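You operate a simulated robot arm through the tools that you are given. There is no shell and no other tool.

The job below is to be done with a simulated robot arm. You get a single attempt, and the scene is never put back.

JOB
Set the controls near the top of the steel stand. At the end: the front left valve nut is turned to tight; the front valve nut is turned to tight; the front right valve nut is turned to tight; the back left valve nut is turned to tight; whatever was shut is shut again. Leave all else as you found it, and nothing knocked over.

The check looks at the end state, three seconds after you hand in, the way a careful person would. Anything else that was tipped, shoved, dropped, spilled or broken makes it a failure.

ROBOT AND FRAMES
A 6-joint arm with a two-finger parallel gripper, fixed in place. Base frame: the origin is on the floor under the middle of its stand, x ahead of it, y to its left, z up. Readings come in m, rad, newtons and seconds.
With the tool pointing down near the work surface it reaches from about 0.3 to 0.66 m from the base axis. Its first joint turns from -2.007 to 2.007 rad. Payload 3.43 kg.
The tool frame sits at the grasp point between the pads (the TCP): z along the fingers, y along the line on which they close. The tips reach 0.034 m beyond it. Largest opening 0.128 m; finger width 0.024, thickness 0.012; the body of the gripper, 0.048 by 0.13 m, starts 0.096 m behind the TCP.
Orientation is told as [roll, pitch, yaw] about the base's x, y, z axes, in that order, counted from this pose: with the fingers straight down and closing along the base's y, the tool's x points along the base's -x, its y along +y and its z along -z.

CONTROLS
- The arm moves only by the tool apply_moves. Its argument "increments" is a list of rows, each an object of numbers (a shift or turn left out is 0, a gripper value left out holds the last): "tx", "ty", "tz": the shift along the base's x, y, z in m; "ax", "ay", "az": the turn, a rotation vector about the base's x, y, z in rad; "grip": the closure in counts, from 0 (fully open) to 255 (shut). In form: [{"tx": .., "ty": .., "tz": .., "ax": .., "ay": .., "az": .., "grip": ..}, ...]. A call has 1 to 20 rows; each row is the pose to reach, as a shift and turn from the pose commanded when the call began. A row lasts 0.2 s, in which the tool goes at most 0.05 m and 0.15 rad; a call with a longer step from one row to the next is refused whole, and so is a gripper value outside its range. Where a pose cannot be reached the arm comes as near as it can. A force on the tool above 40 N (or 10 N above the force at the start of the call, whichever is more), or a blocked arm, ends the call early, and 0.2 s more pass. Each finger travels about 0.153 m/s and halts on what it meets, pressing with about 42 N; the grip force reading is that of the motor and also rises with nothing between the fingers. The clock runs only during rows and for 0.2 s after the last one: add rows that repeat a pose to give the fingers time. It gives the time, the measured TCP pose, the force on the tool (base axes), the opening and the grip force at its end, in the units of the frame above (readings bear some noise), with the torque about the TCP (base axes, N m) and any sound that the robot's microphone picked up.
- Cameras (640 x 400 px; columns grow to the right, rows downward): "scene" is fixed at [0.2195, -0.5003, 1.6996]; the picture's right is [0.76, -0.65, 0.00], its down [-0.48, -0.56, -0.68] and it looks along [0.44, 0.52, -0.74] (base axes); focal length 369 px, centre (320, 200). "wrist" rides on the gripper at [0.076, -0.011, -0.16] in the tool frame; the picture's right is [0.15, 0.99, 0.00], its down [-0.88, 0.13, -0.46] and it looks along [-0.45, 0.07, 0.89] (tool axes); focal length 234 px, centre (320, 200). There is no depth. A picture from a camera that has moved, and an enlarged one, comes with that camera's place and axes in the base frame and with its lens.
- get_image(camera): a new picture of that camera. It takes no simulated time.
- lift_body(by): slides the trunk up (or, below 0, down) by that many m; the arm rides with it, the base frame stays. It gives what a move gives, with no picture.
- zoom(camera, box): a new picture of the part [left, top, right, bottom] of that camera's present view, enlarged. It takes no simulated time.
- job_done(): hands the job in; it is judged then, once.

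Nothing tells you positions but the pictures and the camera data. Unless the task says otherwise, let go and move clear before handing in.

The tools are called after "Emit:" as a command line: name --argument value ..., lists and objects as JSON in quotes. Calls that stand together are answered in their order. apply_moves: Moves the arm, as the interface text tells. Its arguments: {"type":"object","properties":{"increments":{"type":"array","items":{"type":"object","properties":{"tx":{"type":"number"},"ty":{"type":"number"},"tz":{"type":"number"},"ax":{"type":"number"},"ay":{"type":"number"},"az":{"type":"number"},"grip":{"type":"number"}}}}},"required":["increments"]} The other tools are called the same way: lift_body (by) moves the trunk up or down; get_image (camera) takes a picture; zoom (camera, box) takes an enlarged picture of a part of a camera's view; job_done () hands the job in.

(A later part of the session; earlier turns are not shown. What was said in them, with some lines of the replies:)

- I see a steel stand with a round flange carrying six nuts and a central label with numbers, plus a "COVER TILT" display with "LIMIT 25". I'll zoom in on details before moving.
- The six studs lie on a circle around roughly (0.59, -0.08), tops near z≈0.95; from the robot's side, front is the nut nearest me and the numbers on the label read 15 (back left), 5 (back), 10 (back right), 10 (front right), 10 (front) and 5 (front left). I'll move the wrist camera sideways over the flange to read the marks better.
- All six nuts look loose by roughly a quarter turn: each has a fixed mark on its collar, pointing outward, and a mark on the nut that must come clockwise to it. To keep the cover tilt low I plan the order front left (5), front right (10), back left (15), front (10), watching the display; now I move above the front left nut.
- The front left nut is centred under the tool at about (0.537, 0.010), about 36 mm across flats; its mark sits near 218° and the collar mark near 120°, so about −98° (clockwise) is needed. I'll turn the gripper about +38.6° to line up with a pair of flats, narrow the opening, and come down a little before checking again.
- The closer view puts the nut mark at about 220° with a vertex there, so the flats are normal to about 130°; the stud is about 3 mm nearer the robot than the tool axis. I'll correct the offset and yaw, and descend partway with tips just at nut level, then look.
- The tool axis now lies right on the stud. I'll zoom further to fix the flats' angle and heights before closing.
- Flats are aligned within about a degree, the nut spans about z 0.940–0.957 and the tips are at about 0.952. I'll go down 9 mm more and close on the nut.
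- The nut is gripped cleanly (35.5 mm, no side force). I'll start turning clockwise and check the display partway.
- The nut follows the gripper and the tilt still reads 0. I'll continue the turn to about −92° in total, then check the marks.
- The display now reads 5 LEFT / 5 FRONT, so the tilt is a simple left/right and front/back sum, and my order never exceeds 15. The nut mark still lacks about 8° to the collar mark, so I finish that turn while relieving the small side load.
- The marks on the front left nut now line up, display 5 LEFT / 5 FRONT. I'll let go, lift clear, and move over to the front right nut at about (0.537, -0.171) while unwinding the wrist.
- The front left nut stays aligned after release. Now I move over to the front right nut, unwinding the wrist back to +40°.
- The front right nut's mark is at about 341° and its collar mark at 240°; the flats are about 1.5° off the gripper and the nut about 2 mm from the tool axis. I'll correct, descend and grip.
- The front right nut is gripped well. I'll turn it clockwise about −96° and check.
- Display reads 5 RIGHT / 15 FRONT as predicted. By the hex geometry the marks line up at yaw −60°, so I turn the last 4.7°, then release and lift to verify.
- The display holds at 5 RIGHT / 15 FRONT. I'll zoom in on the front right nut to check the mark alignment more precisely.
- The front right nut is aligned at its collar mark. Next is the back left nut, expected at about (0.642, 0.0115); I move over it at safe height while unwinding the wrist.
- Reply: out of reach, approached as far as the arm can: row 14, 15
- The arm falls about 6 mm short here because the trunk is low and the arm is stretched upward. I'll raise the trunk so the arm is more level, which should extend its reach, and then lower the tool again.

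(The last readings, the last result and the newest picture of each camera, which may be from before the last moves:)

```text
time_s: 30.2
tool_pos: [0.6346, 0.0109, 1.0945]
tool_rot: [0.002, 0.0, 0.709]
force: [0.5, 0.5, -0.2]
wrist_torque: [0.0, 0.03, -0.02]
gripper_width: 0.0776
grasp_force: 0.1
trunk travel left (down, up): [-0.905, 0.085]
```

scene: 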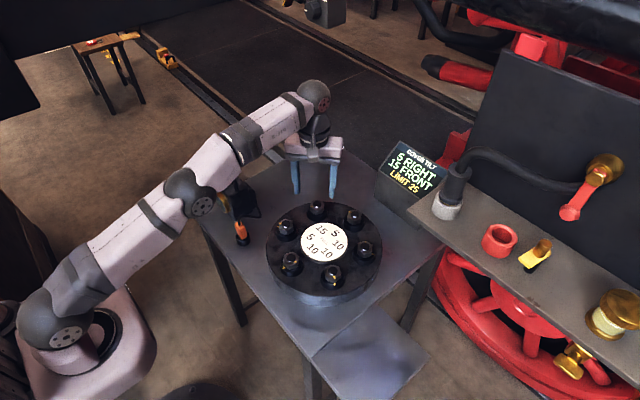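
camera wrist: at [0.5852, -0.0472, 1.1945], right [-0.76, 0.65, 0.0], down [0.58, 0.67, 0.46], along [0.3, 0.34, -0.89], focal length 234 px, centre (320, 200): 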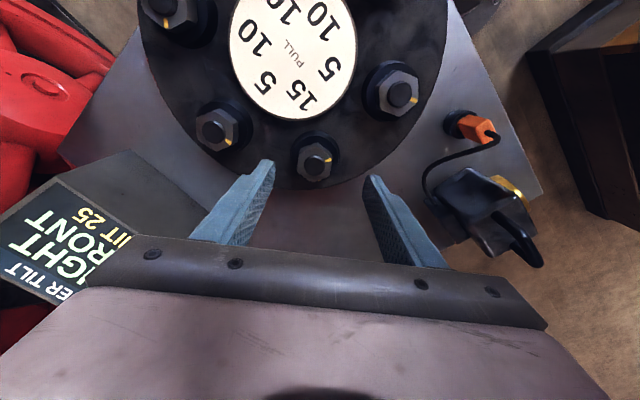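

The tool followed, and the commanded pose starts from the reached one. Now I shift 7 mm forward and come down to viewing height.

Emit:
apply_moves --increments '[{"tz": -0.03, "tx": 0.004}, {"tz": -0.058, "tx": 0.0072, "az": 0.01}, {"tz": -0.058, "tx": 0.0072, "az": 0.01}]'

Emit:
zoom --camera "wrist" --box '[288, 130, 352, 190]'

Emit:
zoom --camera "scene" --box '[270, 140, 370, 240]'

```text
time_s: 31.0
tool_pos: [0.6405, 0.0129, 1.0366]
tool_rot: [0.0, 0.0, 0.721]
force: [0.1, 0.6, -0.4]
wrist_torque: [0.02, 0.01, -0.02]
gripper_width: 0.0775
grasp_force: 0.2
trunk travel left (down, up): [-0.905, 0.085]
```

```text
6.67 times, centred on (320, 160) of wrist
camera zoom: at [0.5918, -0.0474, 1.1966], right [-0.76, 0.65, 0.0], down [0.58, 0.68, 0.46], along [0.3, 0.35, -0.89], focal length 1561 px, centre (320, 467)
```

zoom: 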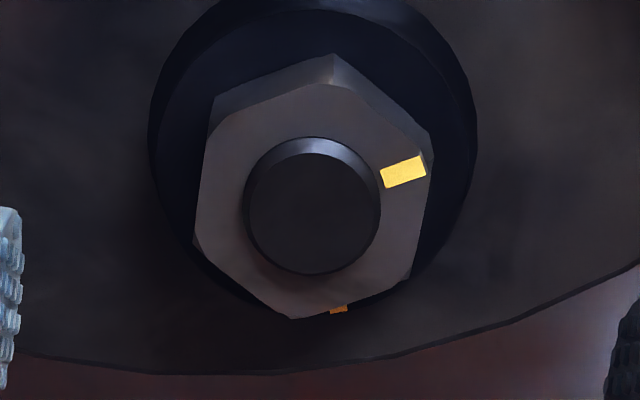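

```text
4.00 times, centred on (320, 190) of scene
camera zoom: at [0.2195, -0.5003, 1.6996], right [0.76, -0.65, 0.0], down [-0.48, -0.56, -0.68], along [0.44, 0.52, -0.74], focal length 1477 px, centre (320, 240)
```

zoom: 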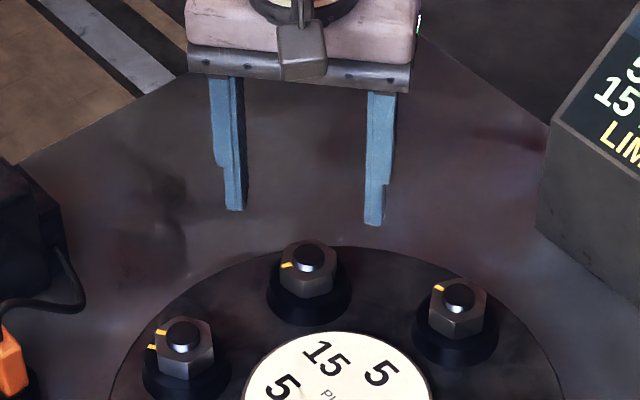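

The tool is over the back left nut within about 1.5 mm, flats aligned at yaw 41°. I'll correct slightly, descend and grip.

Emit:
apply_moves --increments '[{"ty": -0.001, "tz": -0.02, "grip": 100}, {"ty": -0.001, "tz": -0.045, "grip": 100}, {"ty": -0.001, "tz": -0.055, "grip": 100}, {"ty": -0.001, "tz": -0.0625, "grip": 100}, {"ty": -0.001, "tz": -0.0625, "grip": 150}, {"ty": -0.001, "tz": -0.0625, "grip": 180}, {"ty": -0.001, "tz": -0.0625, "grip": 255}, {"ty": -0.001, "tz": -0.0625, "grip": 255}]'

Emit:
zoom --camera "wrist" --box '[240, 130, 400, 230]'

Emit:
zoom --camera "scene" --box '[280, 170, 360, 240]'

```text
time_s: 32.8
tool_pos: [0.6422, 0.0107, 0.9737]
tool_rot: [0.001, 0.001, 0.72]
force: [-1.3, 0.1, -1.6]
wrist_torque: [0.26, -0.27, 0.0]
gripper_width: 0.0356
grasp_force: 44.8
trunk travel left (down, up): [-0.905, 0.085]
```

```text
4.00 times, centred on (320, 180) of wrist
camera zoom: at [0.5927, -0.0486, 1.134], right [-0.76, 0.65, 0.0], down [0.58, 0.68, 0.46], along [0.29, 0.35, -0.89], focal length 937 px, centre (320, 280)
```

zoom: 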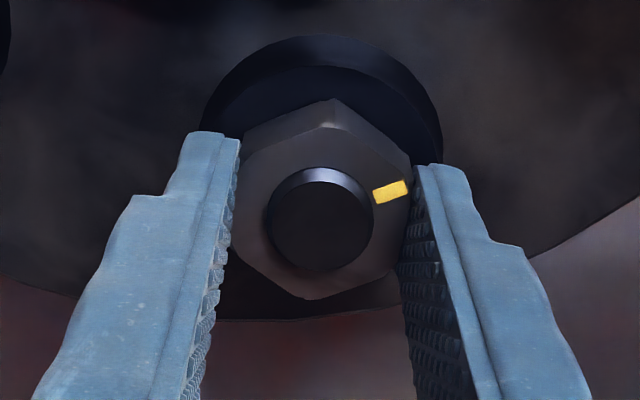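

```text
5.71 times, centred on (320, 205) of scene
camera zoom: at [0.2195, -0.5003, 1.6996], right [0.76, -0.65, 0.0], down [-0.48, -0.56, -0.68], along [0.44, 0.52, -0.74], focal length 2110 px, centre (320, 171)
```

zoom: 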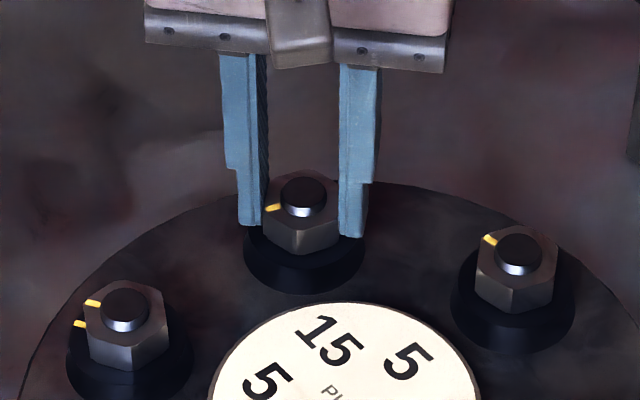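

The back left nut is gripped well (35.6 mm). I turn it clockwise to the final yaw of −60°.

Emit:
apply_moves --increments '[{"az": -0.12}, {"az": -0.24}, {"az": -0.36}, {"az": -0.48}, {"az": -0.6}, {"az": -0.72}, {"az": -0.84}, {"az": -0.96}, {"az": -1.08}, {"az": -1.2}, {"az": -1.32}, {"az": -1.44}, {"az": -1.56}, {"az": -1.66}, {"az": -1.72}, {"az": -1.767}, {"az": -1.767}]'

Emit:
zoom --camera "wrist" --box '[240, 130, 400, 230]'

Emit:
zoom --camera "scene" --box '[250, 120, 480, 290]'

```text
time_s: 36.4
tool_pos: [0.6421, 0.0113, 0.975]
tool_rot: [0.0, 0.003, -1.047]
force: [-2.1, 1.5, -5.4]
wrist_torque: [0.02, -0.01, 0.01]
gripper_width: 0.0353
grasp_force: 44.6
trunk travel left (down, up): [-0.905, 0.085]
```

```text
4.00 times, centred on (320, 180) of wrist
camera zoom: at [0.5951, 0.0701, 1.1334], right [0.78, 0.62, 0.0], down [0.55, -0.7, 0.46], along [0.28, -0.36, -0.89], focal length 937 px, centre (320, 280)
```

zoom: 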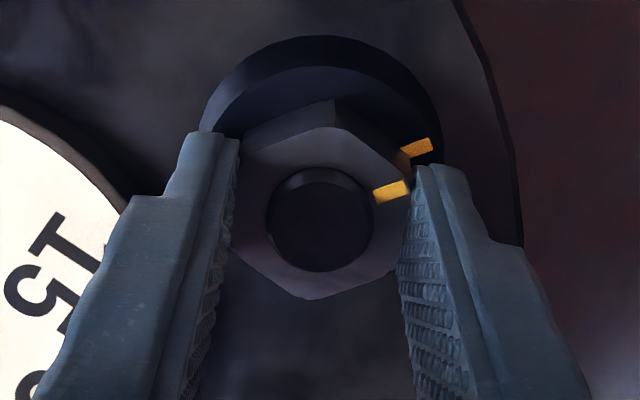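

```text
2.35 times, centred on (365, 205) of scene
camera zoom: at [0.2195, -0.5003, 1.6996], right [0.76, -0.65, 0.0], down [-0.48, -0.56, -0.68], along [0.44, 0.52, -0.74], focal length 869 px, centre (214, 188)
```

zoom: 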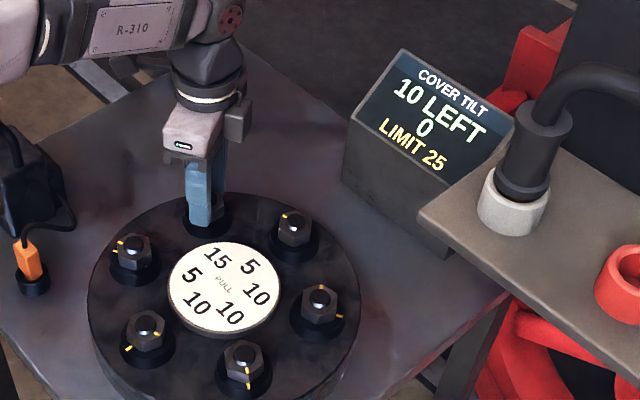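

Display reads 10 LEFT / 0, as predicted. I release and lift to verify the marks.

Emit:
apply_moves --increments '[{"grip": 200}, {"grip": 100}, {"grip": 100}, {"tz": 0.02, "grip": 100}, {"tz": 0.062, "grip": 100}, {"tz": 0.062, "grip": 100}]'

Emit:
zoom --camera "wrist" --box '[288, 120, 352, 180]'

Emit:
zoom --camera "scene" --box '[250, 180, 400, 310]'

```text
time_s: 37.8
tool_pos: [0.643, 0.0101, 1.0354]
tool_rot: [0.001, 0.0, -1.046]
force: [0.1, 0.4, 0.1]
wrist_torque: [0.0, 0.01, -0.02]
gripper_width: 0.078
grasp_force: 0.1
trunk travel left (down, up): [-0.905, 0.085]
```

```text
6.67 times, centred on (320, 150) of wrist
camera zoom: at [0.595, 0.0699, 1.1955], right [0.78, 0.62, 0.0], down [0.55, -0.7, 0.46], along [0.28, -0.36, -0.89], focal length 1561 px, centre (320, 533)
```

zoom: 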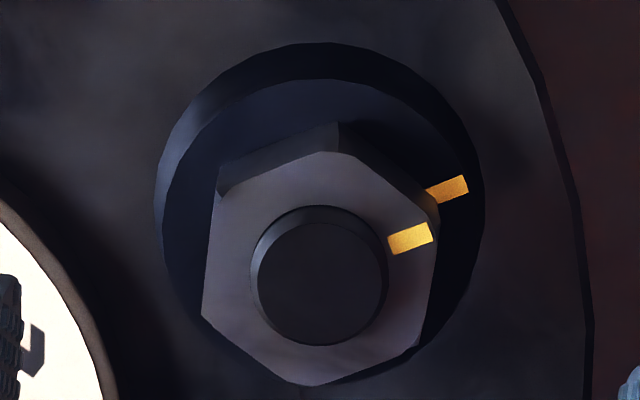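

```text
3.08 times, centred on (325, 245) of scene
camera zoom: at [0.2195, -0.5003, 1.6996], right [0.76, -0.65, 0.0], down [-0.48, -0.56, -0.68], along [0.44, 0.52, -0.74], focal length 1136 px, centre (305, 62)
```

zoom: 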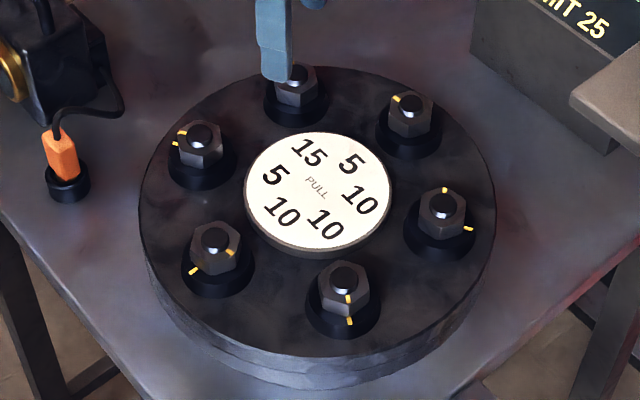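

The back left nut's marks line up. Last is the front nut, expected at about (0.484, -0.080); I move there at safe height while unwinding the wrist.

Emit:
apply_moves --increments '[{"az": 0.126, "tx": -0.0113, "ty": -0.0065}, {"az": 0.252, "tx": -0.0226, "ty": -0.013}, {"az": 0.378, "tx": -0.0339, "ty": -0.0195}, {"az": 0.504, "tx": -0.0452, "ty": -0.026}, {"az": 0.63, "tx": -0.0565, "ty": -0.0325}, {"az": 0.756, "tx": -0.0678, "ty": -0.039}, {"az": 0.882, "tx": -0.0791, "ty": -0.0455}, {"az": 1.008, "tx": -0.0904, "ty": -0.052}, {"az": 1.134, "tx": -0.1017, "ty": -0.0585}, {"az": 1.26, "tx": -0.113, "ty": -0.065}, {"az": 1.386, "tx": -0.1243, "ty": -0.0715}, {"az": 1.512, "tx": -0.1356, "ty": -0.078}, {"az": 1.638, "tx": -0.1469, "ty": -0.0845}, {"az": 1.767, "tx": -0.1578, "ty": -0.0903}, {"az": 1.767, "tx": -0.1578, "ty": -0.0903}]'

Emit:
get_image --camera "wrist"

Emit:
zoom --camera "wrist" --box '[288, 130, 352, 190]'

Emit:
get_image --camera "scene"

```text
time_s: 41.0
tool_pos: [0.4845, -0.0792, 1.0352]
tool_rot: [0.0, -0.001, 0.721]
force: [-0.6, -0.6, 0.3]
wrist_torque: [-0.01, 0.0, 0.0]
gripper_width: 0.0777
grasp_force: 0.0
trunk travel left (down, up): [-0.905, 0.085]
```

```text
taken
camera wrist: at [0.4344, -0.1389, 1.1962], right [-0.76, 0.65, 0.0], down [0.57, 0.68, 0.46], along [0.29, 0.35, -0.89], focal length 234 px, centre (320, 200)
```

wrist: 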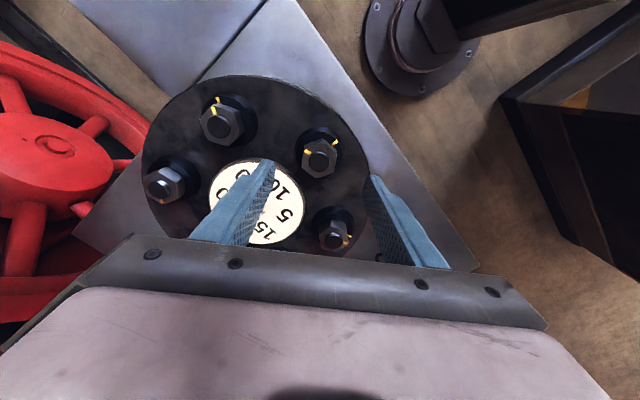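

```text
6.67 times, centred on (320, 160) of wrist
camera zoom: at [0.4344, -0.1389, 1.1962], right [-0.76, 0.65, 0.0], down [0.57, 0.68, 0.46], along [0.29, 0.35, -0.89], focal length 1561 px, centre (320, 467)
```

zoom: 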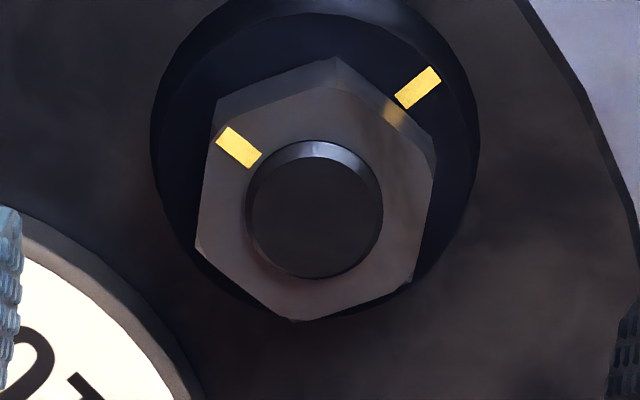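

```text
taken
```

scene: 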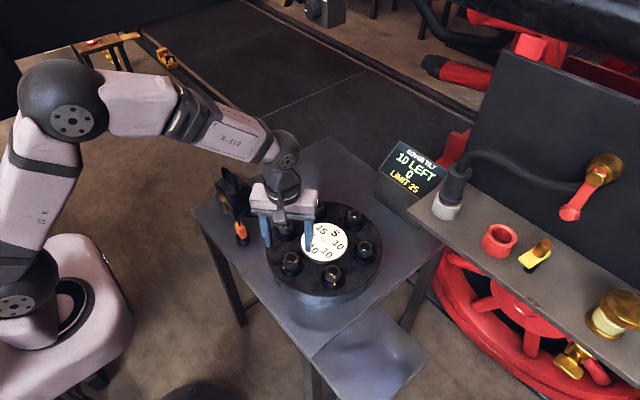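

The front nut is under the tool within about 1 mm and aligned; its collar mark points to me (180°) with the nut mark at about 281°. I'll descend and grip.

Emit:
apply_moves --increments '[{"ty": -0.001, "tz": -0.02, "grip": 100}, {"ty": -0.001, "tz": -0.045, "grip": 100}, {"ty": -0.001, "tz": -0.055, "grip": 100}, {"ty": -0.001, "tz": -0.062, "grip": 100}, {"ty": -0.001, "tz": -0.062, "grip": 150}, {"ty": -0.001, "tz": -0.062, "grip": 180}, {"ty": -0.001, "tz": -0.062, "grip": 255}, {"ty": -0.001, "tz": -0.062, "grip": 255}]'

Emit:
zoom --camera "wrist" --box '[240, 130, 400, 230]'

Emit:
zoom --camera "scene" --box '[250, 200, 350, 290]'

```text
time_s: 42.8
tool_pos: [0.4845, -0.081, 0.9728]
tool_rot: [0.0, 0.0, 0.72]
force: [0.5, -1.0, 0.3]
wrist_torque: [0.0, -0.08, -0.02]
gripper_width: 0.0353
grasp_force: 45.7
trunk travel left (down, up): [-0.905, 0.085]
```

```text
4.00 times, centred on (320, 180) of wrist
camera zoom: at [0.4345, -0.14, 1.1342], right [-0.76, 0.65, 0.0], down [0.58, 0.68, 0.46], along [0.3, 0.35, -0.89], focal length 937 px, centre (320, 280)
```

zoom: 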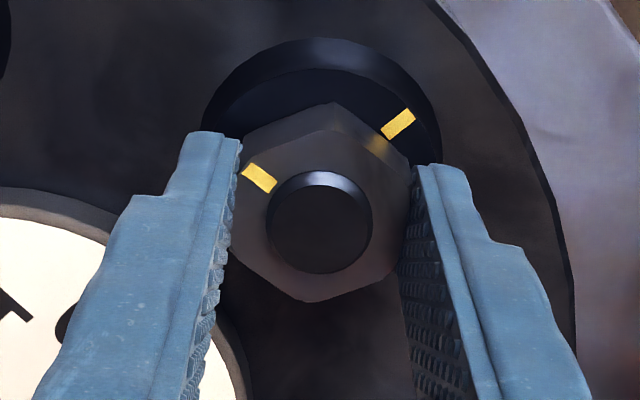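

```text
4.44 times, centred on (300, 245) of scene
camera zoom: at [0.2195, -0.5003, 1.6996], right [0.76, -0.65, 0.0], down [-0.48, -0.56, -0.68], along [0.44, 0.52, -0.74], focal length 1642 px, centre (409, 0)
```

zoom: 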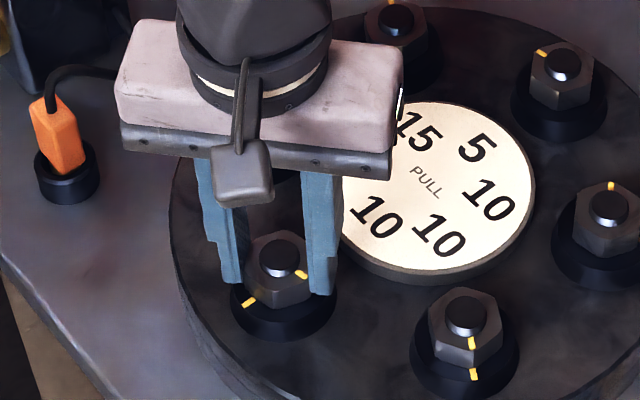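

The front nut is gripped cleanly with no side load. I turn it clockwise to yaw −60°.

Emit:
apply_moves --increments '[{"az": -0.12}, {"az": -0.24}, {"az": -0.36}, {"az": -0.48}, {"az": -0.6}, {"az": -0.72}, {"az": -0.84}, {"az": -0.96}, {"az": -1.08}, {"az": -1.2}, {"az": -1.32}, {"az": -1.44}, {"az": -1.56}, {"az": -1.66}, {"az": -1.72}, {"az": -1.767}, {"az": -1.767}]'

Emit:
zoom --camera "wrist" --box '[240, 130, 400, 230]'

Emit:
zoom --camera "scene" --box '[250, 120, 480, 290]'

```text
time_s: 46.4
tool_pos: [0.4841, -0.0798, 0.973]
tool_rot: [-0.002, -0.001, -1.049]
force: [-3.1, 9.2, -10.1]
wrist_torque: [0.54, 0.19, 0.02]
gripper_width: 0.0354
grasp_force: 45.2
trunk travel left (down, up): [-0.905, 0.085]
```

```text
4.00 times, centred on (320, 180) of wrist
camera zoom: at [0.4372, -0.0201, 1.1338], right [0.78, 0.62, 0.0], down [0.55, -0.7, 0.46], along [0.28, -0.36, -0.89], focal length 937 px, centre (320, 280)
```

zoom: 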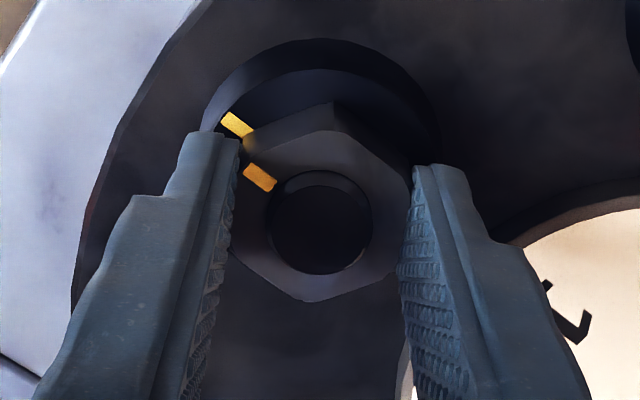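

```text
2.35 times, centred on (365, 205) of scene
camera zoom: at [0.2195, -0.5003, 1.6996], right [0.76, -0.65, 0.0], down [-0.48, -0.56, -0.68], along [0.44, 0.52, -0.74], focal length 869 px, centre (214, 188)
```

zoom: 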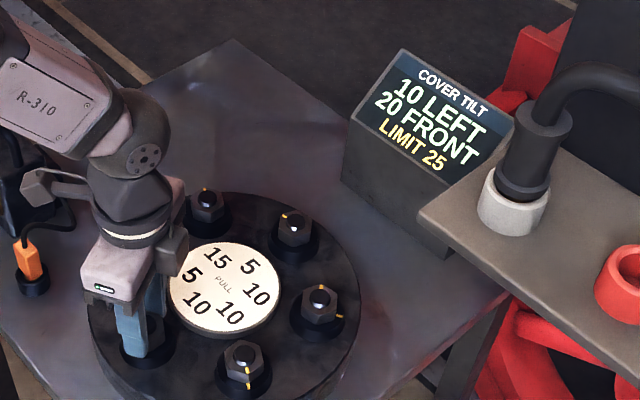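

Display reads 10 LEFT / 20 FRONT (the front nut counts double on its axis), still within the limit of 25. I release, lift, and verify all marks.

Emit:
apply_moves --increments '[{"grip": 200}, {"grip": 100}, {"grip": 100}, {"tz": 0.02, "grip": 100}, {"tz": 0.062, "grip": 100}, {"tz": 0.062, "grip": 100}]'

Emit:
zoom --camera "wrist" --box '[288, 120, 352, 180]'

Emit:
apply_moves --increments '[{"tz": 0.05}, {"tz": 0.1}, {"tz": 0.13}, {"tz": 0.13, "tx": -0.04}, {"tz": 0.13, "tx": -0.08}, {"tz": 0.13, "tx": -0.1}, {"tz": 0.13, "tx": -0.1}]'

Emit:
get_image --camera "scene"

Emit:
zoom --camera "scene" --box '[250, 180, 400, 310]'

Emit:
zoom --camera "scene" --box '[360, 120, 480, 220]'

```text
time_s: 47.8
tool_pos: [0.4853, -0.0804, 1.0361]
tool_rot: [0.0, 0.001, -1.048]
force: [0.8, 0.7, -0.8]
wrist_torque: [0.0, 0.04, -0.03]
gripper_width: 0.0778
grasp_force: 0.1
trunk travel left (down, up): [-0.905, 0.085]
```

```text
6.67 times, centred on (320, 150) of wrist
camera zoom: at [0.4369, -0.021, 1.1955], right [0.78, 0.62, 0.0], down [0.55, -0.7, 0.46], along [0.28, -0.36, -0.89], focal length 1561 px, centre (320, 533)
```

zoom: 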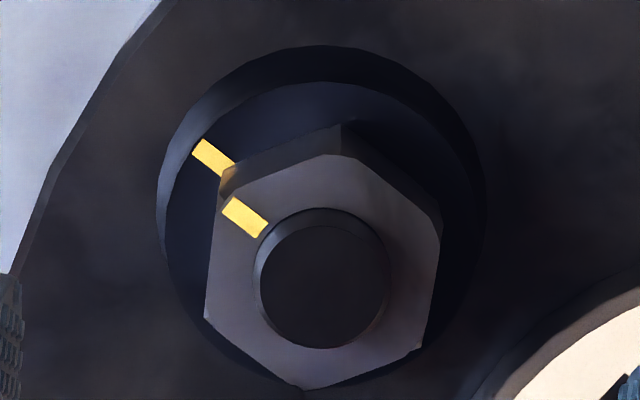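

```text
time_s: 49.4
tool_pos: [0.3838, -0.0809, 1.1659]
tool_rot: [0.0, 0.0, -1.047]
force: [0.2, -0.7, 0.2]
wrist_torque: [0.02, 0.02, -0.02]
gripper_width: 0.0779
grasp_force: 0.0
trunk travel left (down, up): [-0.905, 0.085]
```

```text
taken
```

scene: 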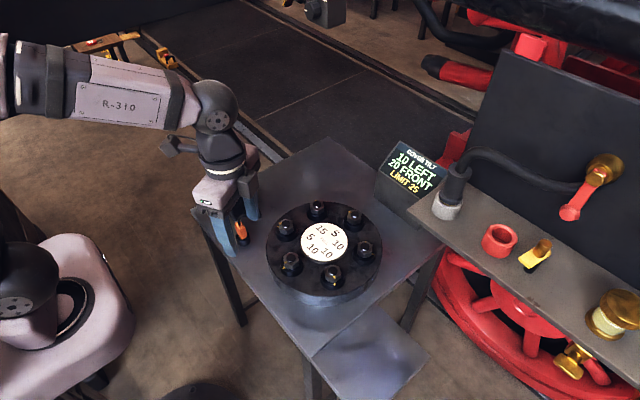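

```text
3.08 times, centred on (325, 245) of scene
camera zoom: at [0.2195, -0.5003, 1.6996], right [0.76, -0.65, 0.0], down [-0.48, -0.56, -0.68], along [0.44, 0.52, -0.74], focal length 1136 px, centre (305, 62)
```

zoom: 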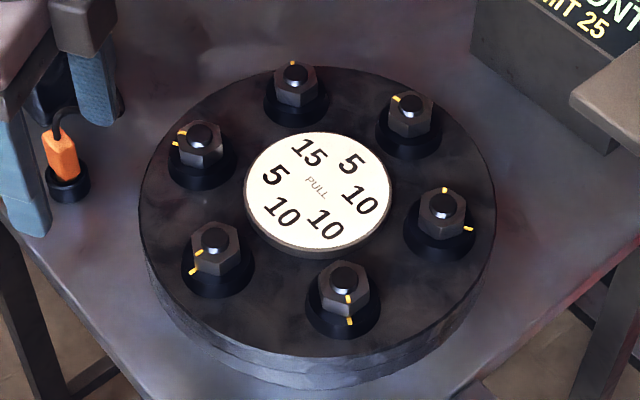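

```text
4.00 times, centred on (420, 170) of scene
camera zoom: at [0.2195, -0.5003, 1.6996], right [0.76, -0.65, 0.0], down [-0.48, -0.56, -0.68], along [0.44, 0.52, -0.74], focal length 1477 px, centre (-80, 320)
```

zoom: 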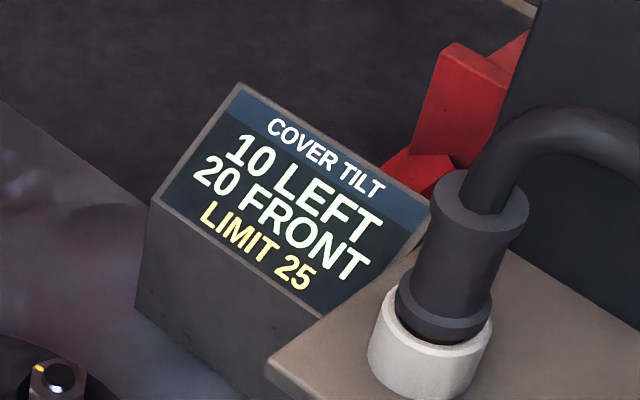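

All four requested nuts (front left, front, front right, back left) have their marks lined up. The display holds at 10 LEFT / 20 FRONT, within the limit, the back and back right nuts are untouched, and the gripper is open and well clear. I'm handing the job in.

Emit:
job_done

```text
The job is handed in.
```

I turned the front left, front right, back left and front valve nuts clockwise to tight, in that order. In the last pictures, the mark on each of the four nuts lined up with its collar mark to within a few degrees.

- **Cover tilt:** the display stayed within its limit of 25 at every check. It ended at 10 LEFT / 20 FRONT.
- **Everything else:** I didn't touch the back and back right nuts, and their marks look the same as at the start. I opened nothing, so there was nothing to shut again, and I saw nothing moved or knocked over.
- **Arm:** I let go, lifted the gripper clear of the stand and left it open before handing in. The trunk is about 2 cm lower than where it started.
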